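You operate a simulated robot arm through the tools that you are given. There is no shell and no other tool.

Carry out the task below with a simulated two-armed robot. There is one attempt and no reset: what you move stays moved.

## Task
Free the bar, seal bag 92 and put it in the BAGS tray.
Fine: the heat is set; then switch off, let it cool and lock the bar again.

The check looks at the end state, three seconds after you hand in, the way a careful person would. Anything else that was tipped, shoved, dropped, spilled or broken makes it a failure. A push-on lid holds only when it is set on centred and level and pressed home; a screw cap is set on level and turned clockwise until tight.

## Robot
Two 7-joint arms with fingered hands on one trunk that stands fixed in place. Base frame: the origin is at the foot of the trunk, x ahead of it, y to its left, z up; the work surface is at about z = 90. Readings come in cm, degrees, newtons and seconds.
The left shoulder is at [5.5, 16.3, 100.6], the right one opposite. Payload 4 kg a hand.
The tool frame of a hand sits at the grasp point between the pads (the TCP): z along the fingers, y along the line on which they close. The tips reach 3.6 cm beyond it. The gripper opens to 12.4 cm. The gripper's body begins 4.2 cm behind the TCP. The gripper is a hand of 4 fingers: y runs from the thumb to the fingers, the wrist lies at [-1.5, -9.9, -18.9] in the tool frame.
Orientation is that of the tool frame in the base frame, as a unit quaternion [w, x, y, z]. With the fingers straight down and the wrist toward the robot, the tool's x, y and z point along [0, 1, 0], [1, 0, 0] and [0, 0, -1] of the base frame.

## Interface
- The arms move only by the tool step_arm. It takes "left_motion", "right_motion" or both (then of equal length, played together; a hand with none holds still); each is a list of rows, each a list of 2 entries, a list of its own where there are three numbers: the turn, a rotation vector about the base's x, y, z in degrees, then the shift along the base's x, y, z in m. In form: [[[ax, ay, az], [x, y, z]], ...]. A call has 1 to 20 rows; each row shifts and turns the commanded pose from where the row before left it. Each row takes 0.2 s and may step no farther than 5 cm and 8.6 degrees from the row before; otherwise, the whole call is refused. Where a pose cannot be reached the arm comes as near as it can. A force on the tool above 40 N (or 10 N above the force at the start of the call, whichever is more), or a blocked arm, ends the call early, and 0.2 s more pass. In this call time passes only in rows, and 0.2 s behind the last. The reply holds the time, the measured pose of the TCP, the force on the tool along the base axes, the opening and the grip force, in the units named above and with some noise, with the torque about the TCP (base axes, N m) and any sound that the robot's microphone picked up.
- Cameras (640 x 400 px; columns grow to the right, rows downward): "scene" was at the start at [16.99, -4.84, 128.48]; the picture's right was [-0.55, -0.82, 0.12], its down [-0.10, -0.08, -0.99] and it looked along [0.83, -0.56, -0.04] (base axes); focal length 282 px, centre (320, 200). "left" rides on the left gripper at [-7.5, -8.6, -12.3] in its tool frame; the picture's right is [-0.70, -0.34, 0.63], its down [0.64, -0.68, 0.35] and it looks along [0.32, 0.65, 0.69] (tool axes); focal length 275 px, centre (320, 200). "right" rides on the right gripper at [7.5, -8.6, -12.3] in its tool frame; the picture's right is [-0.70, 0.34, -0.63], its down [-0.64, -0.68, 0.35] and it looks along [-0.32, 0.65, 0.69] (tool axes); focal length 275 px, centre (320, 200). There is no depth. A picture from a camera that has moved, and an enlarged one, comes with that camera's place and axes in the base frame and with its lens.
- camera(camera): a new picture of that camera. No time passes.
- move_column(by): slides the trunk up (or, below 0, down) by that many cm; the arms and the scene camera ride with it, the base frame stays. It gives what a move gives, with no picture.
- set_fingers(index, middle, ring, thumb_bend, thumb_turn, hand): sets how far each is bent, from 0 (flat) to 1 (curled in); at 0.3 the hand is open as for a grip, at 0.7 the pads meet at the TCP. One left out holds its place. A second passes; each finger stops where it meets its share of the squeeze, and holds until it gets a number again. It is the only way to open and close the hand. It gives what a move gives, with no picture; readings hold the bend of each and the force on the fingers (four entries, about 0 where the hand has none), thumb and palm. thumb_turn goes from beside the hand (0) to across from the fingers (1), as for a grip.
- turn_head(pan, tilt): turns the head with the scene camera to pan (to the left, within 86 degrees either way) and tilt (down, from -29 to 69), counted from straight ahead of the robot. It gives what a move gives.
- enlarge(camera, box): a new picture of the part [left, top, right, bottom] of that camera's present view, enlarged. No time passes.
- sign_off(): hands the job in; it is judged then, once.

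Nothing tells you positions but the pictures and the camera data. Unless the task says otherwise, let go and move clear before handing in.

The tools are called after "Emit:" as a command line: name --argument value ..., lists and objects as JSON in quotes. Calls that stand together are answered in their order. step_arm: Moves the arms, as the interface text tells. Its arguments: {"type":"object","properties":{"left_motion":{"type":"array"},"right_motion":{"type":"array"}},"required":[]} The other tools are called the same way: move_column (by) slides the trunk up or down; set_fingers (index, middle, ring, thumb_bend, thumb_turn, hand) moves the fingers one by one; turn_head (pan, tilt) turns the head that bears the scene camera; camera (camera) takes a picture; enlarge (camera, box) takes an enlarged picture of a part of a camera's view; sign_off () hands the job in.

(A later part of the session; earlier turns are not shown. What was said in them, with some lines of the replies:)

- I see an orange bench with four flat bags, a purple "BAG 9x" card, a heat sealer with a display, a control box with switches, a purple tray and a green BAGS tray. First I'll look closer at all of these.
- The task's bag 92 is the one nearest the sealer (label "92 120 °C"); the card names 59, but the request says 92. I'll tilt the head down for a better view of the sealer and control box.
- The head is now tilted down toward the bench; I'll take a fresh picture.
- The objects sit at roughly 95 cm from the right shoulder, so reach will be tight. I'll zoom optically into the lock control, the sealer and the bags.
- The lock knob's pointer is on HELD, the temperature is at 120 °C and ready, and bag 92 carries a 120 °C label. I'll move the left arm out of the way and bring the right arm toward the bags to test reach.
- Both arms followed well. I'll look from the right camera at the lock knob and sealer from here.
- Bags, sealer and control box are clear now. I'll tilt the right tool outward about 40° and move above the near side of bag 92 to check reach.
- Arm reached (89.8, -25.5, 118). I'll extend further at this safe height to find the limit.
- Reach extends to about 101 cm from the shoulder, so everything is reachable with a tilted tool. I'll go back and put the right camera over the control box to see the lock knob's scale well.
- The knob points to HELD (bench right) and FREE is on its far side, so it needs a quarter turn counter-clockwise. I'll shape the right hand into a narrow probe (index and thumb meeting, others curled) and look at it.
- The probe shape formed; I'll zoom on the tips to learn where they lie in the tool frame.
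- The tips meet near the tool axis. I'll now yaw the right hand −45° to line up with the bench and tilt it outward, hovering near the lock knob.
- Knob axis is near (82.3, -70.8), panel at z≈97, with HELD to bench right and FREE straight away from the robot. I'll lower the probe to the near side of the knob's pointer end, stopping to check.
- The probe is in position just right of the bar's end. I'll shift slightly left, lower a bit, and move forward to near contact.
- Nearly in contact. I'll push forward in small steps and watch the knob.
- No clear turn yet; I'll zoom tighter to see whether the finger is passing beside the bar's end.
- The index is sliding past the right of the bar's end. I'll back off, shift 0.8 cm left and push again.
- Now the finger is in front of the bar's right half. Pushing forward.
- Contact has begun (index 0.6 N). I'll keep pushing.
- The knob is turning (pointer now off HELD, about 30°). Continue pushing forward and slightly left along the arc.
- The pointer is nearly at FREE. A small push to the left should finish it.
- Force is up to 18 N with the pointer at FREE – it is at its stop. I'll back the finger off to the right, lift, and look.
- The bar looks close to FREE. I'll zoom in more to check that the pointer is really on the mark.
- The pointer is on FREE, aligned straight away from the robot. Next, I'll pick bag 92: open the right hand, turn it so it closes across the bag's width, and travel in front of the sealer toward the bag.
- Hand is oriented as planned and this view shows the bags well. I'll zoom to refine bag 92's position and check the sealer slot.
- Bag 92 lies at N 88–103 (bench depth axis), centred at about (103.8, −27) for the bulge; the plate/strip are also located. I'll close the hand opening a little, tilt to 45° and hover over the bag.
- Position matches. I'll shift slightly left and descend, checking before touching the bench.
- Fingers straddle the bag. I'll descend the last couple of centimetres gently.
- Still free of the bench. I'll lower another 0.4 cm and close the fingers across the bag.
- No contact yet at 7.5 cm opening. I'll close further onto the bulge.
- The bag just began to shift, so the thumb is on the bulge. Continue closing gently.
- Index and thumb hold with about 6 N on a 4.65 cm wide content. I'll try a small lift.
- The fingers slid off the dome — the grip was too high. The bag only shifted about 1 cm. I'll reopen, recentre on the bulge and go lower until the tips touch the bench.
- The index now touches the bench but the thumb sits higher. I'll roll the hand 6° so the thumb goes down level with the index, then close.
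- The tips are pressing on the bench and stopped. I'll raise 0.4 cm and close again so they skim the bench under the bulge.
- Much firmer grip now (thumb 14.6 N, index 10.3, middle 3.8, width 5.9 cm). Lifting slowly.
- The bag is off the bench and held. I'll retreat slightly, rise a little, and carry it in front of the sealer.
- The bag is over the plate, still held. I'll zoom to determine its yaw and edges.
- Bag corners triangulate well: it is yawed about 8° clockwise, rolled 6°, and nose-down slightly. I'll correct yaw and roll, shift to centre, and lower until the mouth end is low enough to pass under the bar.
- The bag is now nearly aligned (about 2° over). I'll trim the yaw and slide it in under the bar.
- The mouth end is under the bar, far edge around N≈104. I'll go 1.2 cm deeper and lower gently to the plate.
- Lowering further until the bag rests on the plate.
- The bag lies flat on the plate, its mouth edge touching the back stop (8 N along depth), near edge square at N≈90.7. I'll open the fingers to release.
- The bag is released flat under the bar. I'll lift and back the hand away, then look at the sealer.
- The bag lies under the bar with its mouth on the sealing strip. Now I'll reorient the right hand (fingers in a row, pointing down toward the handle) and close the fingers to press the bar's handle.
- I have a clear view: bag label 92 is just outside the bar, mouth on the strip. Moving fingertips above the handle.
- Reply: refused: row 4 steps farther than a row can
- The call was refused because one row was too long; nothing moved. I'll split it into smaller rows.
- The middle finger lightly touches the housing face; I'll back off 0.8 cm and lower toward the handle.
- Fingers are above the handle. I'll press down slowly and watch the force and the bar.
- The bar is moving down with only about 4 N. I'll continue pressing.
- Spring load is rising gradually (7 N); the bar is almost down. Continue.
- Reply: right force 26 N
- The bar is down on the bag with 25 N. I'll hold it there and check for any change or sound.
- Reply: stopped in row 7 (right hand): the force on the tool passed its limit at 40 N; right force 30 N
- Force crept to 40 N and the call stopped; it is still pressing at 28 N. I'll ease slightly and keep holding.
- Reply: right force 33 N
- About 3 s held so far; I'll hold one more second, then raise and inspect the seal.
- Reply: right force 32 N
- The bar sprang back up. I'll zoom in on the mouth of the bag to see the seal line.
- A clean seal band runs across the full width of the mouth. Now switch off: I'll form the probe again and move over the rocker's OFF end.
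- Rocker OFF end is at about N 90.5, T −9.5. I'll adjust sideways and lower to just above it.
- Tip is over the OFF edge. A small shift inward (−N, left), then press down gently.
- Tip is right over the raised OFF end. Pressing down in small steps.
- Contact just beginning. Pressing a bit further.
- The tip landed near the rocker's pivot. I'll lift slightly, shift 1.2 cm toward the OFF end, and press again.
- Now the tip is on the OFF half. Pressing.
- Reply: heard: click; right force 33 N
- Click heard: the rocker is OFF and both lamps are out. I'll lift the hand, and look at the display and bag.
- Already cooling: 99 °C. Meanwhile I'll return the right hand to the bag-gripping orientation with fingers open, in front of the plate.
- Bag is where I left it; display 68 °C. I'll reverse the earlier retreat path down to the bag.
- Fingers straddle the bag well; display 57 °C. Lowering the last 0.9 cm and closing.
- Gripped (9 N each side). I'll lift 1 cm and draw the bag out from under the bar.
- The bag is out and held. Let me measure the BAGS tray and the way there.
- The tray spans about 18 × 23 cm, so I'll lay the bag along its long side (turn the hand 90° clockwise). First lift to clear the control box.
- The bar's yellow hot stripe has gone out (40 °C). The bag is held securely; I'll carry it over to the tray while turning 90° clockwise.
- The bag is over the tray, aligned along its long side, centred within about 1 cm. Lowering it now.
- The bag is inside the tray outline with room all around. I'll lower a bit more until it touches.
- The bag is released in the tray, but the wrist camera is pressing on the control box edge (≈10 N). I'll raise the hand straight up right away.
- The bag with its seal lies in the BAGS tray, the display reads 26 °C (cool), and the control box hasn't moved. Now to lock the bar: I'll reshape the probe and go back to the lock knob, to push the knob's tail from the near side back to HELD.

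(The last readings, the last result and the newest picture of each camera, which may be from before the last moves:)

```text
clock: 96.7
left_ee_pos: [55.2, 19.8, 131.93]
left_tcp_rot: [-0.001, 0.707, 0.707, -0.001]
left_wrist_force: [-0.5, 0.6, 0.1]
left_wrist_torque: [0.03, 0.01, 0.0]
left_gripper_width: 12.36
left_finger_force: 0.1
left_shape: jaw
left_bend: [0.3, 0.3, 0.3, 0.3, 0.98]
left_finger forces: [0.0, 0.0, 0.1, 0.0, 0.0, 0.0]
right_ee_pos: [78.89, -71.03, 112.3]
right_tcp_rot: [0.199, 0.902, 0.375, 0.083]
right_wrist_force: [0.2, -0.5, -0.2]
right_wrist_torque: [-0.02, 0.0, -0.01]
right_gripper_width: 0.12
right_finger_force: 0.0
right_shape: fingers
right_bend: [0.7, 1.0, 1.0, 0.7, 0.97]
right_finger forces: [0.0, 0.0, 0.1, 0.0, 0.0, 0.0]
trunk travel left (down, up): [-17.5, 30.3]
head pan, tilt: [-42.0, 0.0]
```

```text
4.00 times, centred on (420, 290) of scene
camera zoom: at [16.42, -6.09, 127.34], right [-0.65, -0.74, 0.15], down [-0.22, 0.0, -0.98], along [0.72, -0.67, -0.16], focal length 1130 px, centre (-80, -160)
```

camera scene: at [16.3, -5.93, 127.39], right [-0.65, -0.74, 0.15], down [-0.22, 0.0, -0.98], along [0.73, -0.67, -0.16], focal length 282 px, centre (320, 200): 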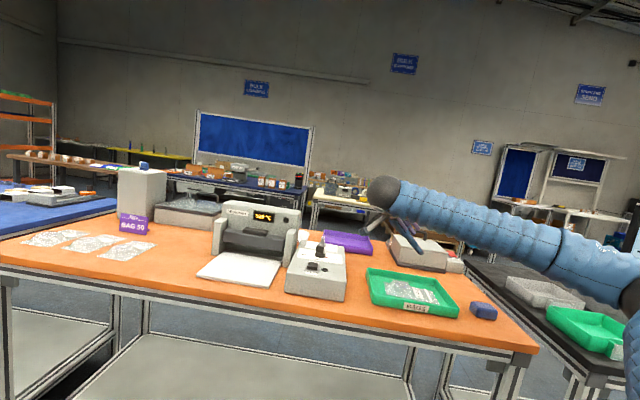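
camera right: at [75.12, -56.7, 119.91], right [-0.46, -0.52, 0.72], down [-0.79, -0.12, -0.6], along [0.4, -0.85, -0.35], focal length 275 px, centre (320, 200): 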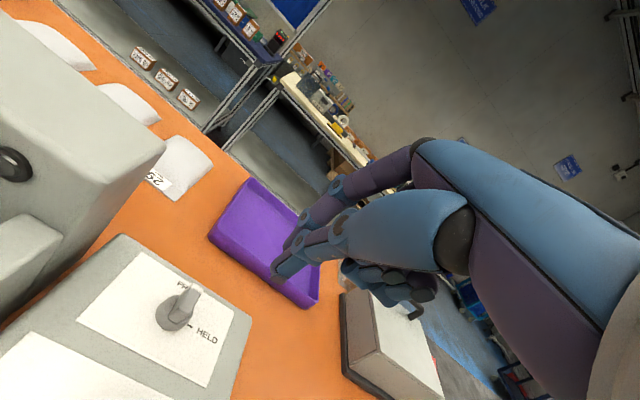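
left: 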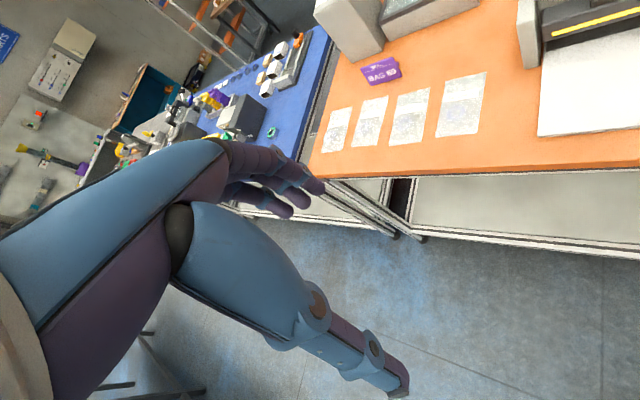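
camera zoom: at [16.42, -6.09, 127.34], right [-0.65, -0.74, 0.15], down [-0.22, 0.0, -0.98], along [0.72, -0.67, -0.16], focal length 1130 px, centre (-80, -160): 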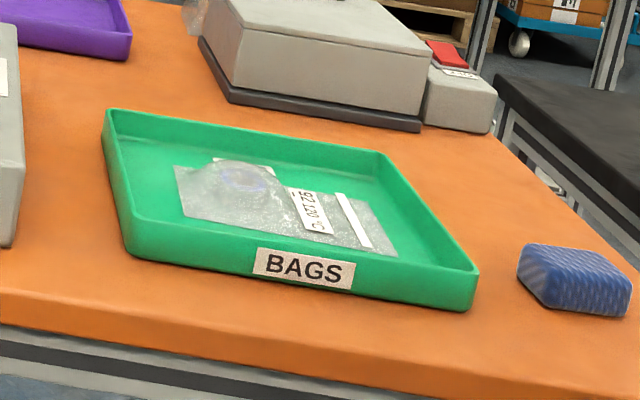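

Bag lies inside the tray. I'll lower the probe to the right-near side of the knob and check.

Emit:
step_arm --right_motion '[[[0, 0, 0], [-0.003, -0.003, -0.03]], [[0, 0, 0], [0, 0, -0.03]], [[0, 0, 0], [0, 0, -0.025]], [[0, 0, 0], [0, 0, -0.008]]]'

Emit:
enlarge --camera "right" --box '[170, 190, 330, 330]'

Emit:
enlarge --camera "scene" --box '[310, 220, 360, 260]'

```text
clock: 97.7
left_ee_pos: [55.14, 19.92, 131.9]
left_tcp_rot: [0.0, 0.707, 0.707, 0.0]
left_wrist_force: [0.4, 0.0, -1.3]
left_wrist_torque: [0.0, 0.0, 0.02]
left_gripper_width: 12.36
left_finger_force: 0.2
left_shape: jaw
left_bend: [0.3, 0.3, 0.3, 0.3, 0.98]
left_finger forces: [0.0, 0.0, 0.1, 0.0, 0.1, 0.0]
right_ee_pos: [78.73, -71.46, 103.1]
right_tcp_rot: [0.199, 0.902, 0.374, 0.082]
right_wrist_force: [0.1, 0.0, 0.0]
right_wrist_torque: [0.03, 0.0, 0.01]
right_gripper_width: 0.12
right_finger_force: 0.0
right_shape: fingers
right_bend: [0.7, 1.0, 1.0, 0.7, 0.97]
right_finger forces: [0.0, 0.1, 0.1, 0.0, 0.0, 0.1]
trunk travel left (down, up): [-17.5, 30.3]
head pan, tilt: [-42.0, 0.0]
```

```text
2.86 times, centred on (250, 260) of right
camera zoom: at [74.89, -57.04, 110.73], right [-0.46, -0.52, 0.72], down [-0.79, -0.12, -0.6], along [0.4, -0.85, -0.35], focal length 786 px, centre (520, 29)
```

zoom: 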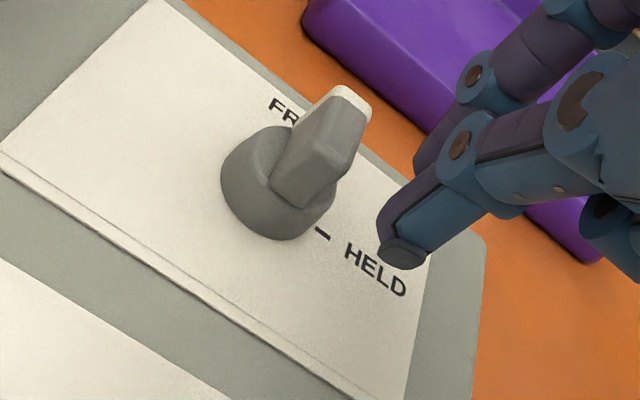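

```text
10.00 times, centred on (335, 240) of scene
camera zoom: at [16.34, -5.99, 127.38], right [-0.65, -0.74, 0.15], down [-0.22, 0.0, -0.98], along [0.73, -0.67, -0.16], focal length 2825 px, centre (170, -200)
```

zoom: 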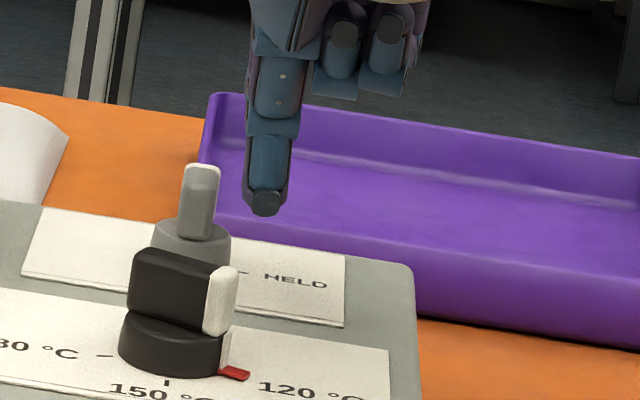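

The probe is about 0.9 cm right of the bar's tail. Lowering slightly and moving left toward contact.

Emit:
step_arm --right_motion '[[[0, 0, 0], [0, 0, -0.006]], [[0, 0, 0], [0.003, 0.003, 0]], [[0, 0, 0], [0.002, 0.002, 0]]]'

Emit:
enlarge --camera "right" --box '[170, 190, 330, 330]'

Emit:
enlarge --camera "scene" --box '[310, 220, 360, 260]'

```text
clock: 98.5
left_ee_pos: [55.15, 19.93, 131.91]
left_tcp_rot: [0.0, 0.707, 0.707, 0.0]
left_wrist_force: [0.9, 0.2, 0.3]
left_wrist_torque: [0.01, -0.03, 0.01]
left_gripper_width: 12.37
left_finger_force: 0.1
left_shape: jaw
left_bend: [0.3, 0.3, 0.3, 0.3, 0.98]
left_finger forces: [0.0, 0.0, 0.0, 0.1, 0.0, 0.0]
right_ee_pos: [79.19, -70.99, 102.46]
right_tcp_rot: [0.2, 0.902, 0.374, 0.081]
right_wrist_force: [0.5, 0.8, -0.7]
right_wrist_torque: [0.01, -0.03, -0.01]
right_gripper_width: 0.12
right_finger_force: 0.0
right_shape: fingers
right_bend: [0.7, 1.0, 1.0, 0.7, 0.97]
right_finger forces: [0.0, 0.0, 0.0, 0.1, 0.1, 0.0]
trunk travel left (down, up): [-17.5, 30.3]
head pan, tilt: [-42.0, 0.0]
```

```text
2.86 times, centred on (250, 260) of right
camera zoom: at [75.48, -56.59, 110.13], right [-0.46, -0.52, 0.72], down [-0.79, -0.12, -0.6], along [0.4, -0.85, -0.35], focal length 786 px, centre (520, 29)
```

zoom: 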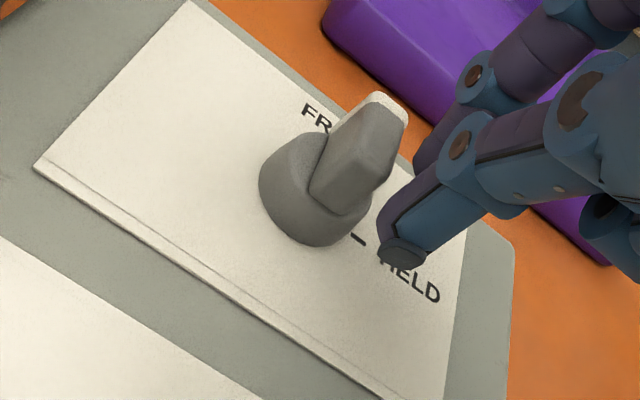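

```text
10.00 times, centred on (335, 240) of scene
camera zoom: at [16.37, -6.02, 127.37], right [-0.65, -0.74, 0.15], down [-0.22, 0.0, -0.98], along [0.73, -0.67, -0.16], focal length 2825 px, centre (170, -200)
```

zoom: 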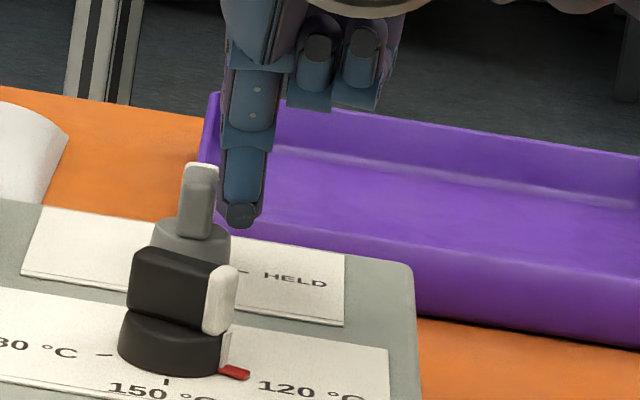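

Triangulation puts the finger slightly too near and high; I'll go 0.7 cm forward and 0.5 cm lower, then push left.

Emit:
step_arm --right_motion '[[[0, 0, 0], [0.005, -0.005, -0.003]], [[0, 0, 0], [0, 0, -0.003]], [[0, 0, 0], [0.0015, 0.0015, 0]], [[0, 0, 0], [0.0015, 0.0015, 0]]]'

Emit:
enlarge --camera "right" --box '[170, 190, 330, 330]'

Emit:
enlarge --camera "scene" --box '[310, 220, 360, 260]'

```text
clock: 99.5
left_ee_pos: [54.96, 19.85, 132.03]
left_tcp_rot: [0.0, 0.708, 0.707, 0.0]
left_wrist_force: [1.1, 0.8, 0.8]
left_wrist_torque: [-0.03, 0.01, 0.01]
left_gripper_width: 12.37
left_finger_force: 0.1
left_shape: jaw
left_bend: [0.3, 0.3, 0.3, 0.3, 0.98]
left_finger forces: [0.0, 0.0, 0.0, 0.1, 0.0, 0.1]
right_ee_pos: [79.97, -71.15, 101.89]
right_tcp_rot: [0.199, 0.902, 0.373, 0.081]
right_wrist_force: [-5.5, -6.3, 2.5]
right_wrist_torque: [-0.14, 0.12, -0.14]
right_gripper_width: 0.1
right_finger_force: 4.1
right_shape: fingers
right_bend: [0.7, 1.0, 1.0, 0.7, 0.98]
right_finger forces: [6.0, 0.0, 0.0, 0.1, 2.5, 0.0]
trunk travel left (down, up): [-17.5, 30.3]
head pan, tilt: [-42.0, 0.0]
```

```text
2.86 times, centred on (250, 260) of right
camera zoom: at [76.2, -56.92, 109.54], right [-0.46, -0.52, 0.72], down [-0.79, -0.12, -0.6], along [0.4, -0.85, -0.35], focal length 786 px, centre (520, 29)
```

zoom: 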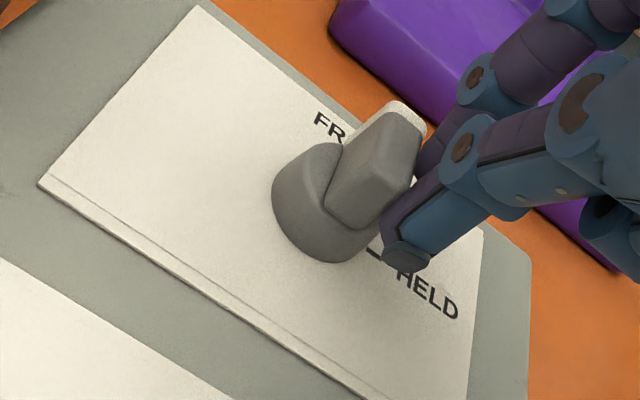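

```text
10.00 times, centred on (335, 240) of scene
camera zoom: at [16.28, -6.06, 127.39], right [-0.65, -0.74, 0.14], down [-0.22, 0.0, -0.98], along [0.73, -0.67, -0.16], focal length 2825 px, centre (170, -200)
```

zoom: 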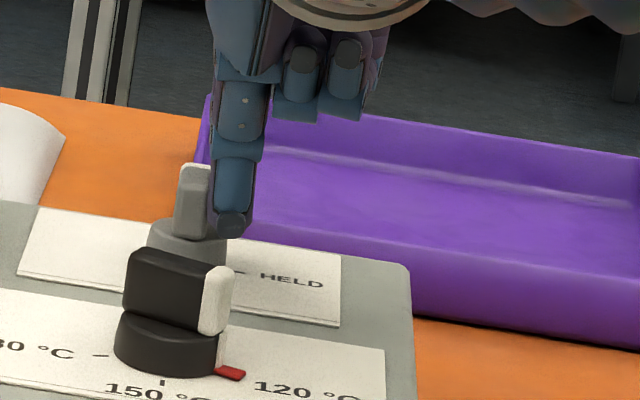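

The finger is pushing near the axis/stop side (8 N, no turn). I'll back off right, move 0.9 cm nearer, and push left again on the tail.

Emit:
step_arm --right_motion '[[[0, 0, 0], [-0.005, -0.005, 0]], [[0, 0, 0], [-0.0064, 0.0064, 0]], [[0, 0, 0], [0.003, 0.003, 0]], [[0, 0, 0], [0.002, 0.002, 0]]]'

Emit:
enlarge --camera "right" --box '[170, 190, 330, 330]'

Emit:
enlarge --camera "scene" --box '[310, 220, 360, 260]'

```text
clock: 100.5
left_ee_pos: [55.06, 19.92, 131.95]
left_tcp_rot: [0.0, 0.707, 0.707, 0.0]
left_wrist_force: [-0.9, 0.1, -1.0]
left_wrist_torque: [0.03, -0.01, -0.02]
left_gripper_width: 12.35
left_finger_force: 0.1
left_shape: jaw
left_bend: [0.3, 0.3, 0.3, 0.3, 0.98]
left_finger forces: [0.0, 0.0, 0.1, 0.0, 0.0, 0.1]
right_ee_pos: [79.36, -70.56, 101.91]
right_tcp_rot: [0.199, 0.902, 0.373, 0.082]
right_wrist_force: [-3.3, -3.4, 1.1]
right_wrist_torque: [-0.12, 0.09, -0.14]
right_gripper_width: 0.01
right_finger_force: 3.2
right_shape: fingers
right_bend: [0.7, 1.0, 1.0, 0.7, 0.98]
right_finger forces: [6.2, 0.0, 0.0, 0.1, 0.0, 0.0]
trunk travel left (down, up): [-17.5, 30.3]
head pan, tilt: [-42.0, 0.0]
```

```text
2.86 times, centred on (250, 260) of right
camera zoom: at [75.56, -56.23, 109.61], right [-0.46, -0.52, 0.72], down [-0.79, -0.12, -0.6], along [0.4, -0.85, -0.35], focal length 786 px, centre (520, 29)
```

zoom: 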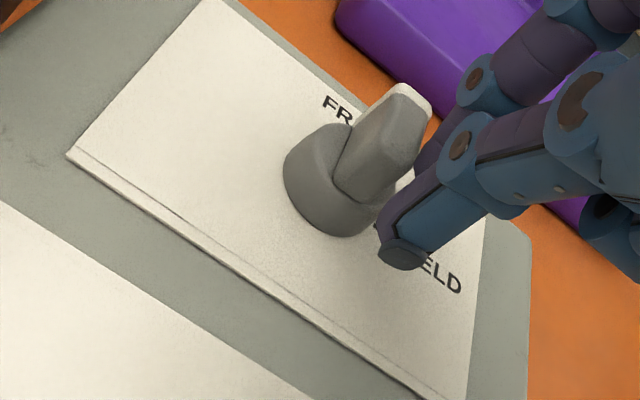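

```text
10.00 times, centred on (335, 240) of scene
camera zoom: at [16.31, -6.06, 127.38], right [-0.65, -0.74, 0.14], down [-0.22, 0.0, -0.98], along [0.73, -0.67, -0.16], focal length 2825 px, centre (170, -200)
```

zoom: 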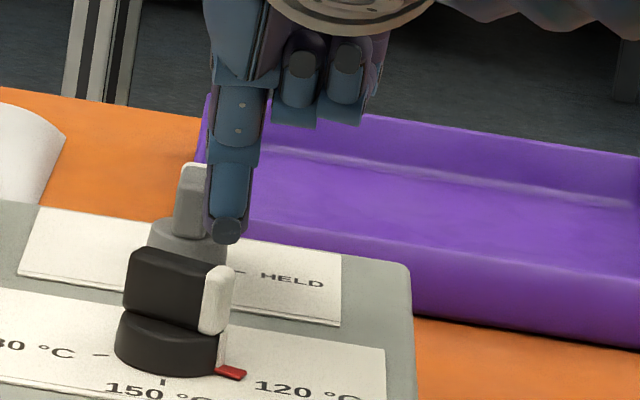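

Contact is still too close to the axis. I'll go another 0.7 cm nearer and push left again.

Emit:
step_arm --right_motion '[[[0, 0, 0], [-0.004, -0.004, 0]], [[0, 0, 0], [-0.005, 0.005, 0]], [[0, 0, 0], [0.003, 0.003, 0]], [[0, 0, 0], [0.002, 0.002, 0]], [[0, 0, 0], [0.002, 0.002, 0]]]'

Emit:
enlarge --camera "right" --box '[170, 190, 330, 330]'

Emit:
enlarge --camera "scene" --box '[310, 220, 360, 260]'

```text
clock: 101.7
left_ee_pos: [54.95, 20.05, 132.02]
left_tcp_rot: [0.001, 0.707, 0.707, 0.0]
left_wrist_force: [0.1, -0.1, -0.7]
left_wrist_torque: [0.03, 0.01, 0.0]
left_gripper_width: 12.38
left_finger_force: 0.1
left_shape: jaw
left_bend: [0.3, 0.3, 0.3, 0.3, 0.98]
left_finger forces: [0.1, 0.0, 0.0, 0.0, 0.0, 0.0]
right_ee_pos: [79.14, -69.62, 101.84]
right_tcp_rot: [0.2, 0.902, 0.374, 0.082]
right_wrist_force: [-2.3, -0.5, 1.1]
right_wrist_torque: [0.0, 0.02, 0.01]
right_gripper_width: 0.01
right_finger_force: 1.0
right_shape: fingers
right_bend: [0.7, 1.0, 1.0, 0.7, 0.98]
right_finger forces: [2.1, 0.1, 0.0, 0.1, 0.0, 0.0]
trunk travel left (down, up): [-17.5, 30.3]
head pan, tilt: [-42.0, 0.0]
```

```text
2.86 times, centred on (250, 260) of right
camera zoom: at [75.39, -55.32, 109.5], right [-0.46, -0.52, 0.72], down [-0.79, -0.12, -0.6], along [0.4, -0.85, -0.35], focal length 786 px, centre (520, 29)
```

zoom: 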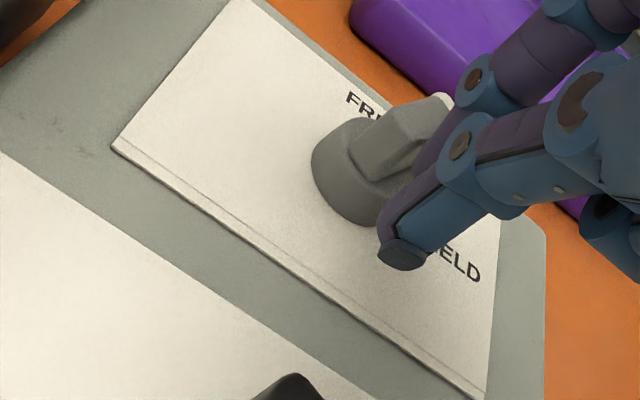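

```text
10.00 times, centred on (335, 240) of scene
camera zoom: at [16.34, -5.99, 127.37], right [-0.65, -0.74, 0.15], down [-0.22, 0.0, -0.98], along [0.73, -0.67, -0.16], focal length 2825 px, centre (170, -200)
```

zoom: 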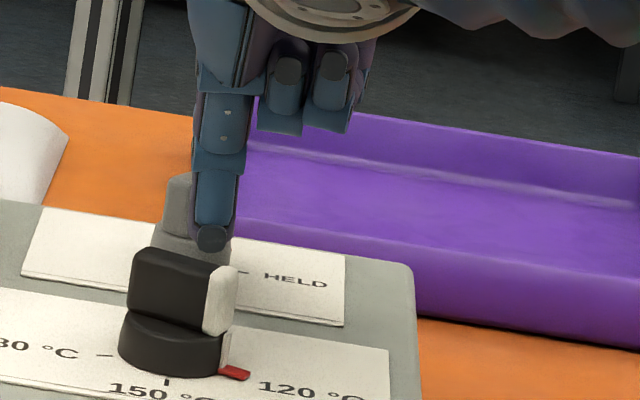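

The knob is turning clockwise now. Continue pushing left, then forward along the arc.

Emit:
step_arm --right_motion '[[[0, 0, 0], [0.0025, 0.0025, 0]], [[0, 0, 0], [0.0025, 0.002, 0]], [[0, 0, 0], [0.003, 0.001, 0]]]'

Emit:
enlarge --camera "right" --box '[170, 190, 330, 330]'

Emit:
enlarge --camera "scene" --box '[310, 220, 360, 260]'

```text
clock: 102.5
left_ee_pos: [55.09, 19.88, 132.03]
left_tcp_rot: [0.0, 0.707, 0.707, 0.0]
left_wrist_force: [-0.2, 0.1, -0.6]
left_wrist_torque: [0.01, -0.01, -0.01]
left_gripper_width: 12.38
left_finger_force: 0.1
left_shape: jaw
left_bend: [0.3, 0.3, 0.3, 0.3, 0.98]
left_finger forces: [0.1, 0.1, 0.1, 0.1, 0.0, 0.1]
right_ee_pos: [80.05, -69.1, 101.95]
right_tcp_rot: [0.199, 0.902, 0.374, 0.082]
right_wrist_force: [-0.1, -0.6, 0.2]
right_wrist_torque: [-0.01, 0.04, -0.01]
right_gripper_width: 0.03
right_finger_force: 1.0
right_shape: fingers
right_bend: [0.7, 1.0, 1.0, 0.7, 0.98]
right_finger forces: [1.8, 0.0, 0.0, 0.1, 0.0, 0.1]
trunk travel left (down, up): [-17.5, 30.3]
head pan, tilt: [-42.0, 0.0]
```

```text
2.86 times, centred on (250, 260) of right
camera zoom: at [76.29, -54.79, 109.53], right [-0.46, -0.52, 0.72], down [-0.79, -0.12, -0.6], along [0.4, -0.85, -0.35], focal length 786 px, centre (520, 29)
```

zoom: 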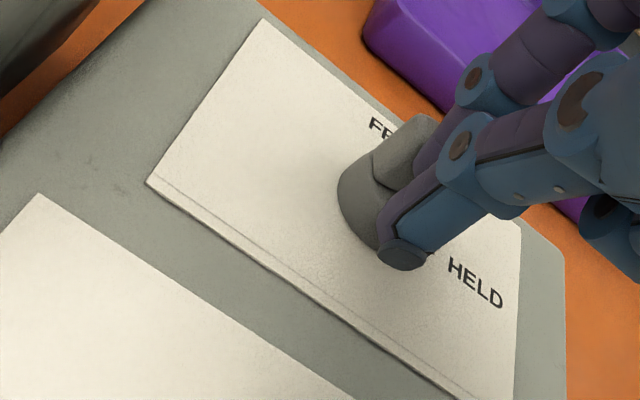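

```text
10.00 times, centred on (335, 240) of scene
camera zoom: at [16.36, -5.98, 127.37], right [-0.65, -0.74, 0.15], down [-0.22, 0.0, -0.98], along [0.73, -0.67, -0.16], focal length 2825 px, centre (170, -200)
```

zoom: 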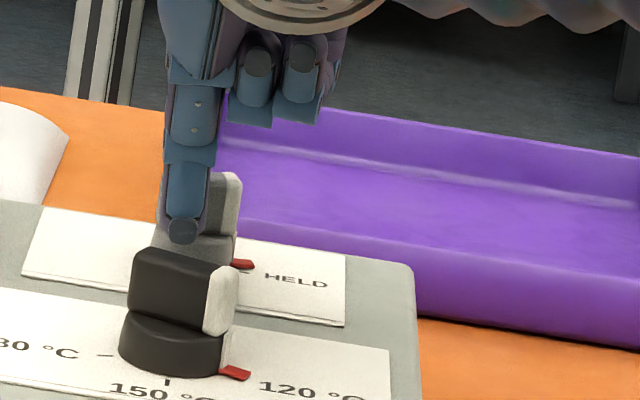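

Nearly at HELD (red pointer just short of the mark). A forward push on the tail will finish it.

Emit:
step_arm --right_motion '[[[0, 0, 0], [0.0025, -0.0015, 0]], [[0, 0, 0], [0.002, -0.002, 0]], [[0, 0, 0], [0.002, -0.002, 0]]]'

Emit:
enlarge --camera "right" --box '[170, 190, 330, 330]'

Emit:
enlarge --camera "scene" --box '[310, 220, 360, 260]'

```text
clock: 103.3
left_ee_pos: [55.05, 20.03, 132.15]
left_tcp_rot: [-0.001, 0.707, 0.708, 0.0]
left_wrist_force: [-0.5, -0.2, -0.1]
left_wrist_torque: [0.01, -0.04, -0.01]
left_gripper_width: 12.37
left_finger_force: 0.1
left_shape: jaw
left_bend: [0.3, 0.3, 0.3, 0.3, 0.98]
left_finger forces: [0.1, 0.0, 0.0, 0.0, 0.0, 0.0]
right_ee_pos: [80.72, -69.65, 102.08]
right_tcp_rot: [0.2, 0.902, 0.374, 0.082]
right_wrist_force: [-4.8, 6.4, 3.5]
right_wrist_torque: [0.13, 0.05, 0.04]
right_gripper_width: 0.0
right_finger_force: 6.3
right_shape: fingers
right_bend: [0.71, 1.0, 1.0, 0.69, 0.98]
right_finger forces: [12.4, 0.1, 0.0, 0.0, 0.0, 0.0]
trunk travel left (down, up): [-17.5, 30.3]
head pan, tilt: [-42.0, 0.0]
```

```text
2.86 times, centred on (250, 260) of right
camera zoom: at [76.87, -55.21, 109.69], right [-0.46, -0.52, 0.72], down [-0.79, -0.12, -0.6], along [0.4, -0.85, -0.35], focal length 786 px, centre (520, 29)
```

zoom: 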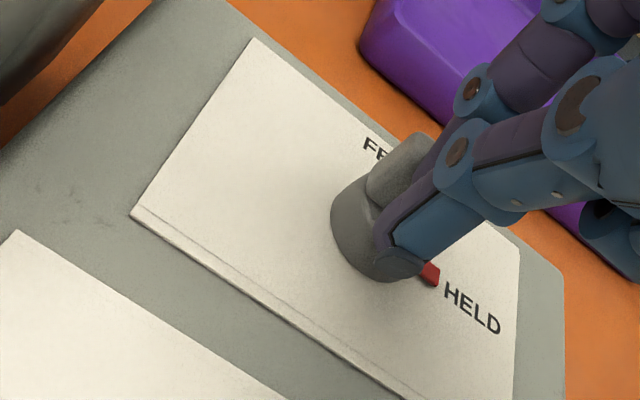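

```text
10.00 times, centred on (335, 240) of scene
camera zoom: at [16.29, -5.92, 127.39], right [-0.65, -0.74, 0.15], down [-0.22, 0.0, -0.98], along [0.73, -0.67, -0.16], focal length 2825 px, centre (170, -200)
```

zoom: 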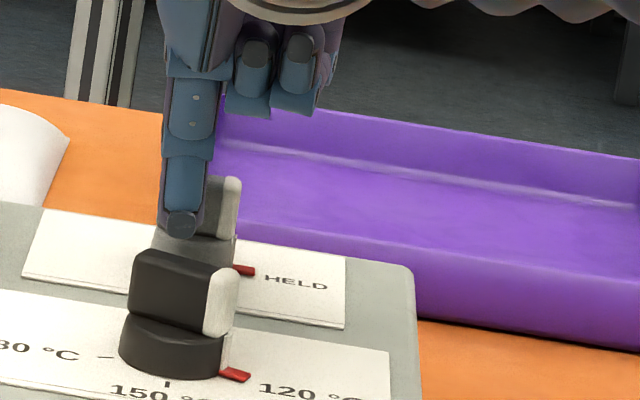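

The red pointer is on the HELD mark and resistance rose (at the stop). Backing away and lifting to verify.

Emit:
step_arm --right_motion '[[[0, 0, 0], [-0.006, 0.006, 0]], [[0, 0, 0], [-0.007, 0.007, 0.01]], [[0, 0, 0], [-0.005, 0.005, 0.04]], [[0, 0, 0], [-0.005, 0.005, 0.045]]]'

Emit:
camera --camera "right"

Emit:
enlarge --camera "right" --box '[100, 220, 280, 370]'

Emit:
enlarge --camera "scene" --box '[200, 190, 370, 310]'

```text
clock: 104.3
left_ee_pos: [55.02, 20.11, 132.0]
left_tcp_rot: [0.001, 0.708, 0.706, 0.0]
left_wrist_force: [0.0, -0.4, 0.2]
left_wrist_torque: [0.01, 0.0, -0.01]
left_gripper_width: 12.37
left_finger_force: 0.0
left_shape: jaw
left_bend: [0.3, 0.3, 0.3, 0.3, 0.98]
left_finger forces: [0.0, 0.0, 0.0, 0.0, 0.0, 0.0]
right_ee_pos: [78.43, -67.44, 111.42]
right_tcp_rot: [0.198, 0.902, 0.374, 0.082]
right_wrist_force: [-0.7, 0.2, 0.7]
right_wrist_torque: [0.01, 0.01, 0.01]
right_gripper_width: 0.08
right_finger_force: 0.0
right_shape: fingers
right_bend: [0.7, 1.0, 1.0, 0.7, 0.98]
right_finger forces: [0.0, 0.0, 0.0, 0.0, 0.0, 0.0]
trunk travel left (down, up): [-17.5, 30.3]
head pan, tilt: [-42.0, 0.0]
```

```text
taken
camera right: at [74.66, -53.1, 119.11], right [-0.46, -0.52, 0.72], down [-0.79, -0.12, -0.6], along [0.4, -0.85, -0.35], focal length 275 px, centre (320, 200)
```

right: 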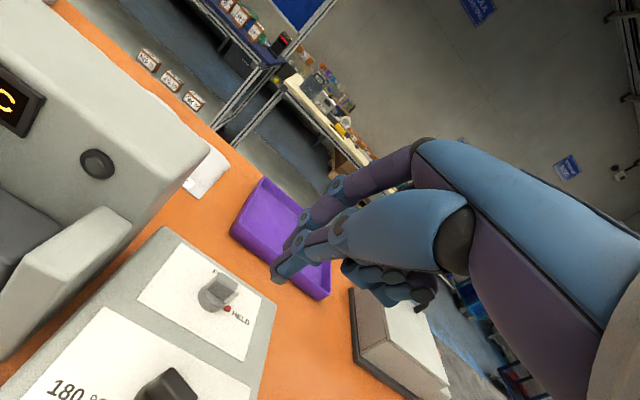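

```text
2.67 times, centred on (190, 295) of right
camera zoom: at [74.66, -53.1, 119.11], right [-0.46, -0.52, 0.72], down [-0.79, -0.12, -0.6], along [0.4, -0.85, -0.35], focal length 734 px, centre (667, -53)
```

zoom: 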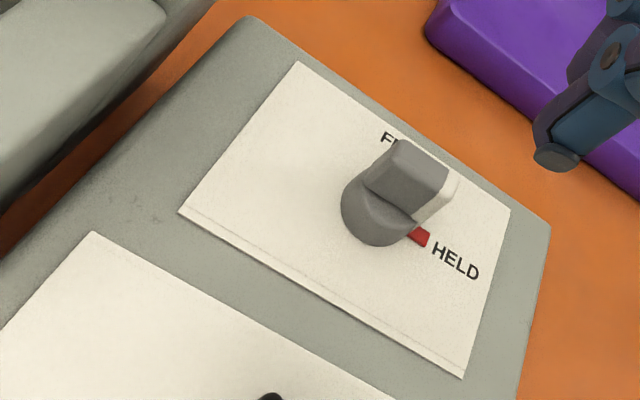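

```text
3.33 times, centred on (285, 250) of scene
camera zoom: at [16.28, -5.93, 127.4], right [-0.65, -0.74, 0.15], down [-0.22, 0.0, -0.98], along [0.73, -0.67, -0.16], focal length 942 px, centre (437, 33)
```

zoom: 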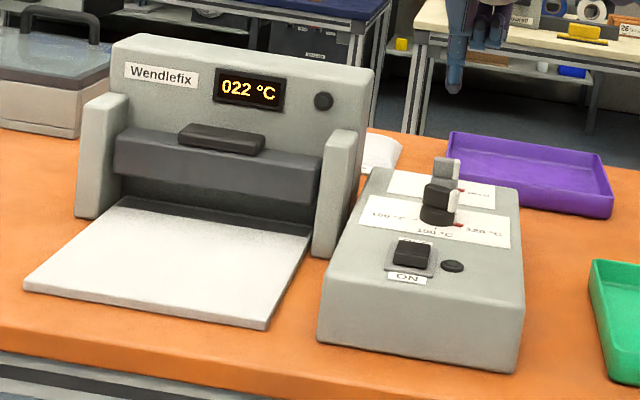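

Knob is on HELD, the heater is off at 22 °C. I'll retract the right arm clear, then check everything, including the neighbouring bags.

Emit:
step_arm --right_motion '[[[0, 0, 0], [-0.02, 0.02, 0.03]], [[0, 0, 0], [-0.03, 0.02, 0.03]], [[0, 0, 0], [-0.04, 0.01, 0.02]], [[0, 0, 0], [-0.04, 0, 0.02]], [[5.9, 5.9, 0], [-0.04, 0, 0.01]], [[5.9, 5.9, 0], [-0.04, 0, 0]], [[5.9, 5.9, 0], [-0.03, 0, 0]]]'

Emit:
camera --camera "scene"

Emit:
enlarge --camera "scene" --box '[110, 230, 210, 280]'

Emit:
enlarge --camera "scene" --box '[340, 240, 500, 340]'

Emit:
enlarge --camera "scene" --box '[0, 210, 170, 290]'

Emit:
enlarge --camera "scene" --box '[370, 265, 450, 315]'

```text
clock: 105.9
left_ee_pos: [55.04, 19.95, 131.88]
left_tcp_rot: [-0.001, 0.707, 0.708, 0.0]
left_wrist_force: [-0.1, -0.4, -0.6]
left_wrist_torque: [-0.04, -0.03, 0.01]
left_gripper_width: 12.37
left_finger_force: 0.2
left_shape: jaw
left_bend: [0.3, 0.3, 0.3, 0.3, 0.98]
left_finger forces: [0.0, 0.1, 0.0, 0.1, 0.0, 0.1]
right_ee_pos: [54.44, -62.47, 122.6]
right_tcp_rot: [-0.002, 0.923, 0.384, -0.001]
right_wrist_force: [0.3, -0.7, -0.2]
right_wrist_torque: [-0.02, 0.01, -0.01]
right_gripper_width: 0.14
right_finger_force: 0.2
right_shape: fingers
right_bend: [0.7, 1.0, 1.0, 0.7, 0.98]
right_finger forces: [0.0, 0.1, 0.0, 0.1, 0.1, 0.0]
trunk travel left (down, up): [-17.5, 30.3]
head pan, tilt: [-42.0, 0.0]
```

```text
taken
camera scene: at [16.34, -6.0, 127.37], right [-0.65, -0.74, 0.15], down [-0.22, 0.0, -0.98], along [0.73, -0.67, -0.16], focal length 282 px, centre (320, 200)
```

scene: 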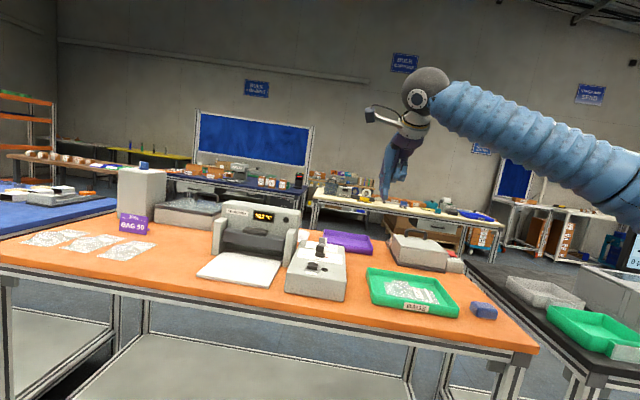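

```text
6.40 times, centred on (160, 255) of scene
camera zoom: at [16.34, -6.0, 127.37], right [-0.65, -0.74, 0.15], down [-0.22, 0.0, -0.98], along [0.73, -0.67, -0.16], focal length 1808 px, centre (1344, -152)
```

zoom: 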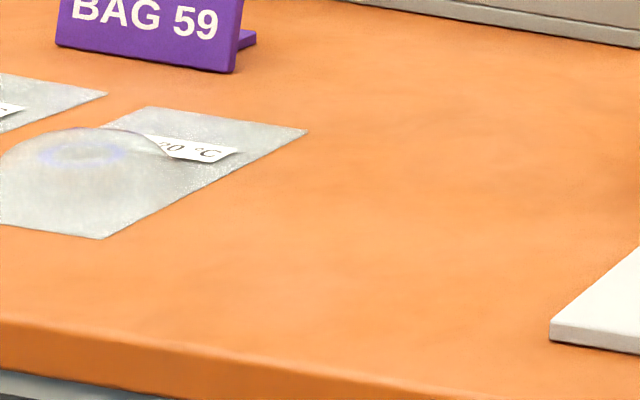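

```text
4.00 times, centred on (420, 290) of scene
camera zoom: at [16.34, -6.0, 127.37], right [-0.65, -0.74, 0.15], down [-0.22, 0.0, -0.98], along [0.73, -0.67, -0.16], focal length 1130 px, centre (-80, -160)
```

zoom: 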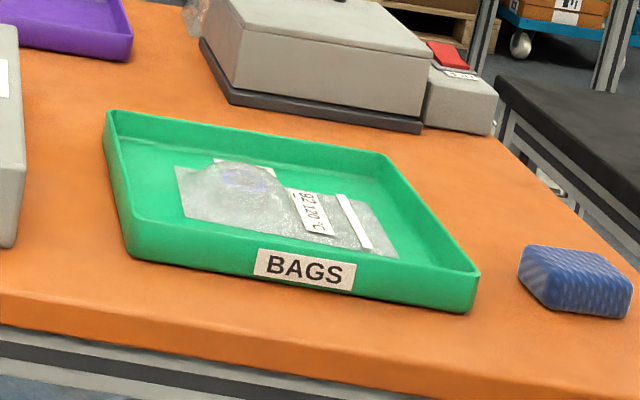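

```text
3.76 times, centred on (85, 250) of scene
camera zoom: at [16.34, -6.0, 127.37], right [-0.65, -0.74, 0.15], down [-0.22, 0.0, -0.98], along [0.73, -0.67, -0.16], focal length 1064 px, centre (1205, 12)
```

zoom: 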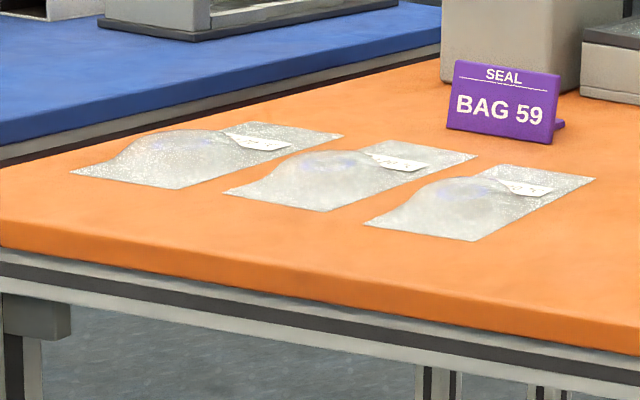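

```text
8.00 times, centred on (410, 290) of scene
camera zoom: at [16.34, -6.0, 127.37], right [-0.65, -0.74, 0.15], down [-0.22, 0.0, -0.98], along [0.73, -0.67, -0.16], focal length 2260 px, centre (-400, -520)
```

zoom: 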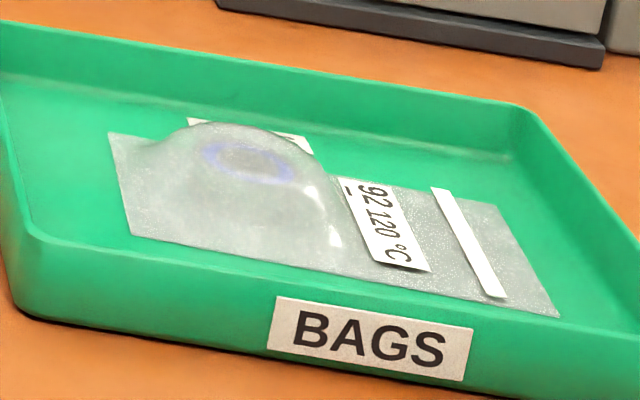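

Everything checks out. Bag 92 lies in the BAGS tray with a full-width seal. The bar is locked (HELD), the switch is off and the sealer has cooled to about 22 °C. The other bags and equipment haven't moved, and both arms are clear. Handing in.

Emit:
sign_off

```text
The job is handed in.
```

Bag 92 is sealed and lying flat in the BAGS tray, and I've handed the job in.

- **Seal:** I held the bar down for about 3.5 s at 120 °C, matching the bag's label. A clean band runs across the full width of the mouth.
- **Sealer:** the switch is off (it clicked and both lamps went out). The display last read 22 °C, and the lock knob is back on HELD. The temperature knob still points to 120 °C.
- **Bag number:** the card on the bench says "SEAL BAG 59", but you asked for 92, so I left bag 59 alone.
- **Contact with the control box:** while I was setting the bag down, the wrist camera pressed on the box's edge at about 10 N for roughly two seconds. In the pictures the box had not moved.
- **Everything else:** the other three bags and the tray looked to be where they were. Both arms are clear of the bench.
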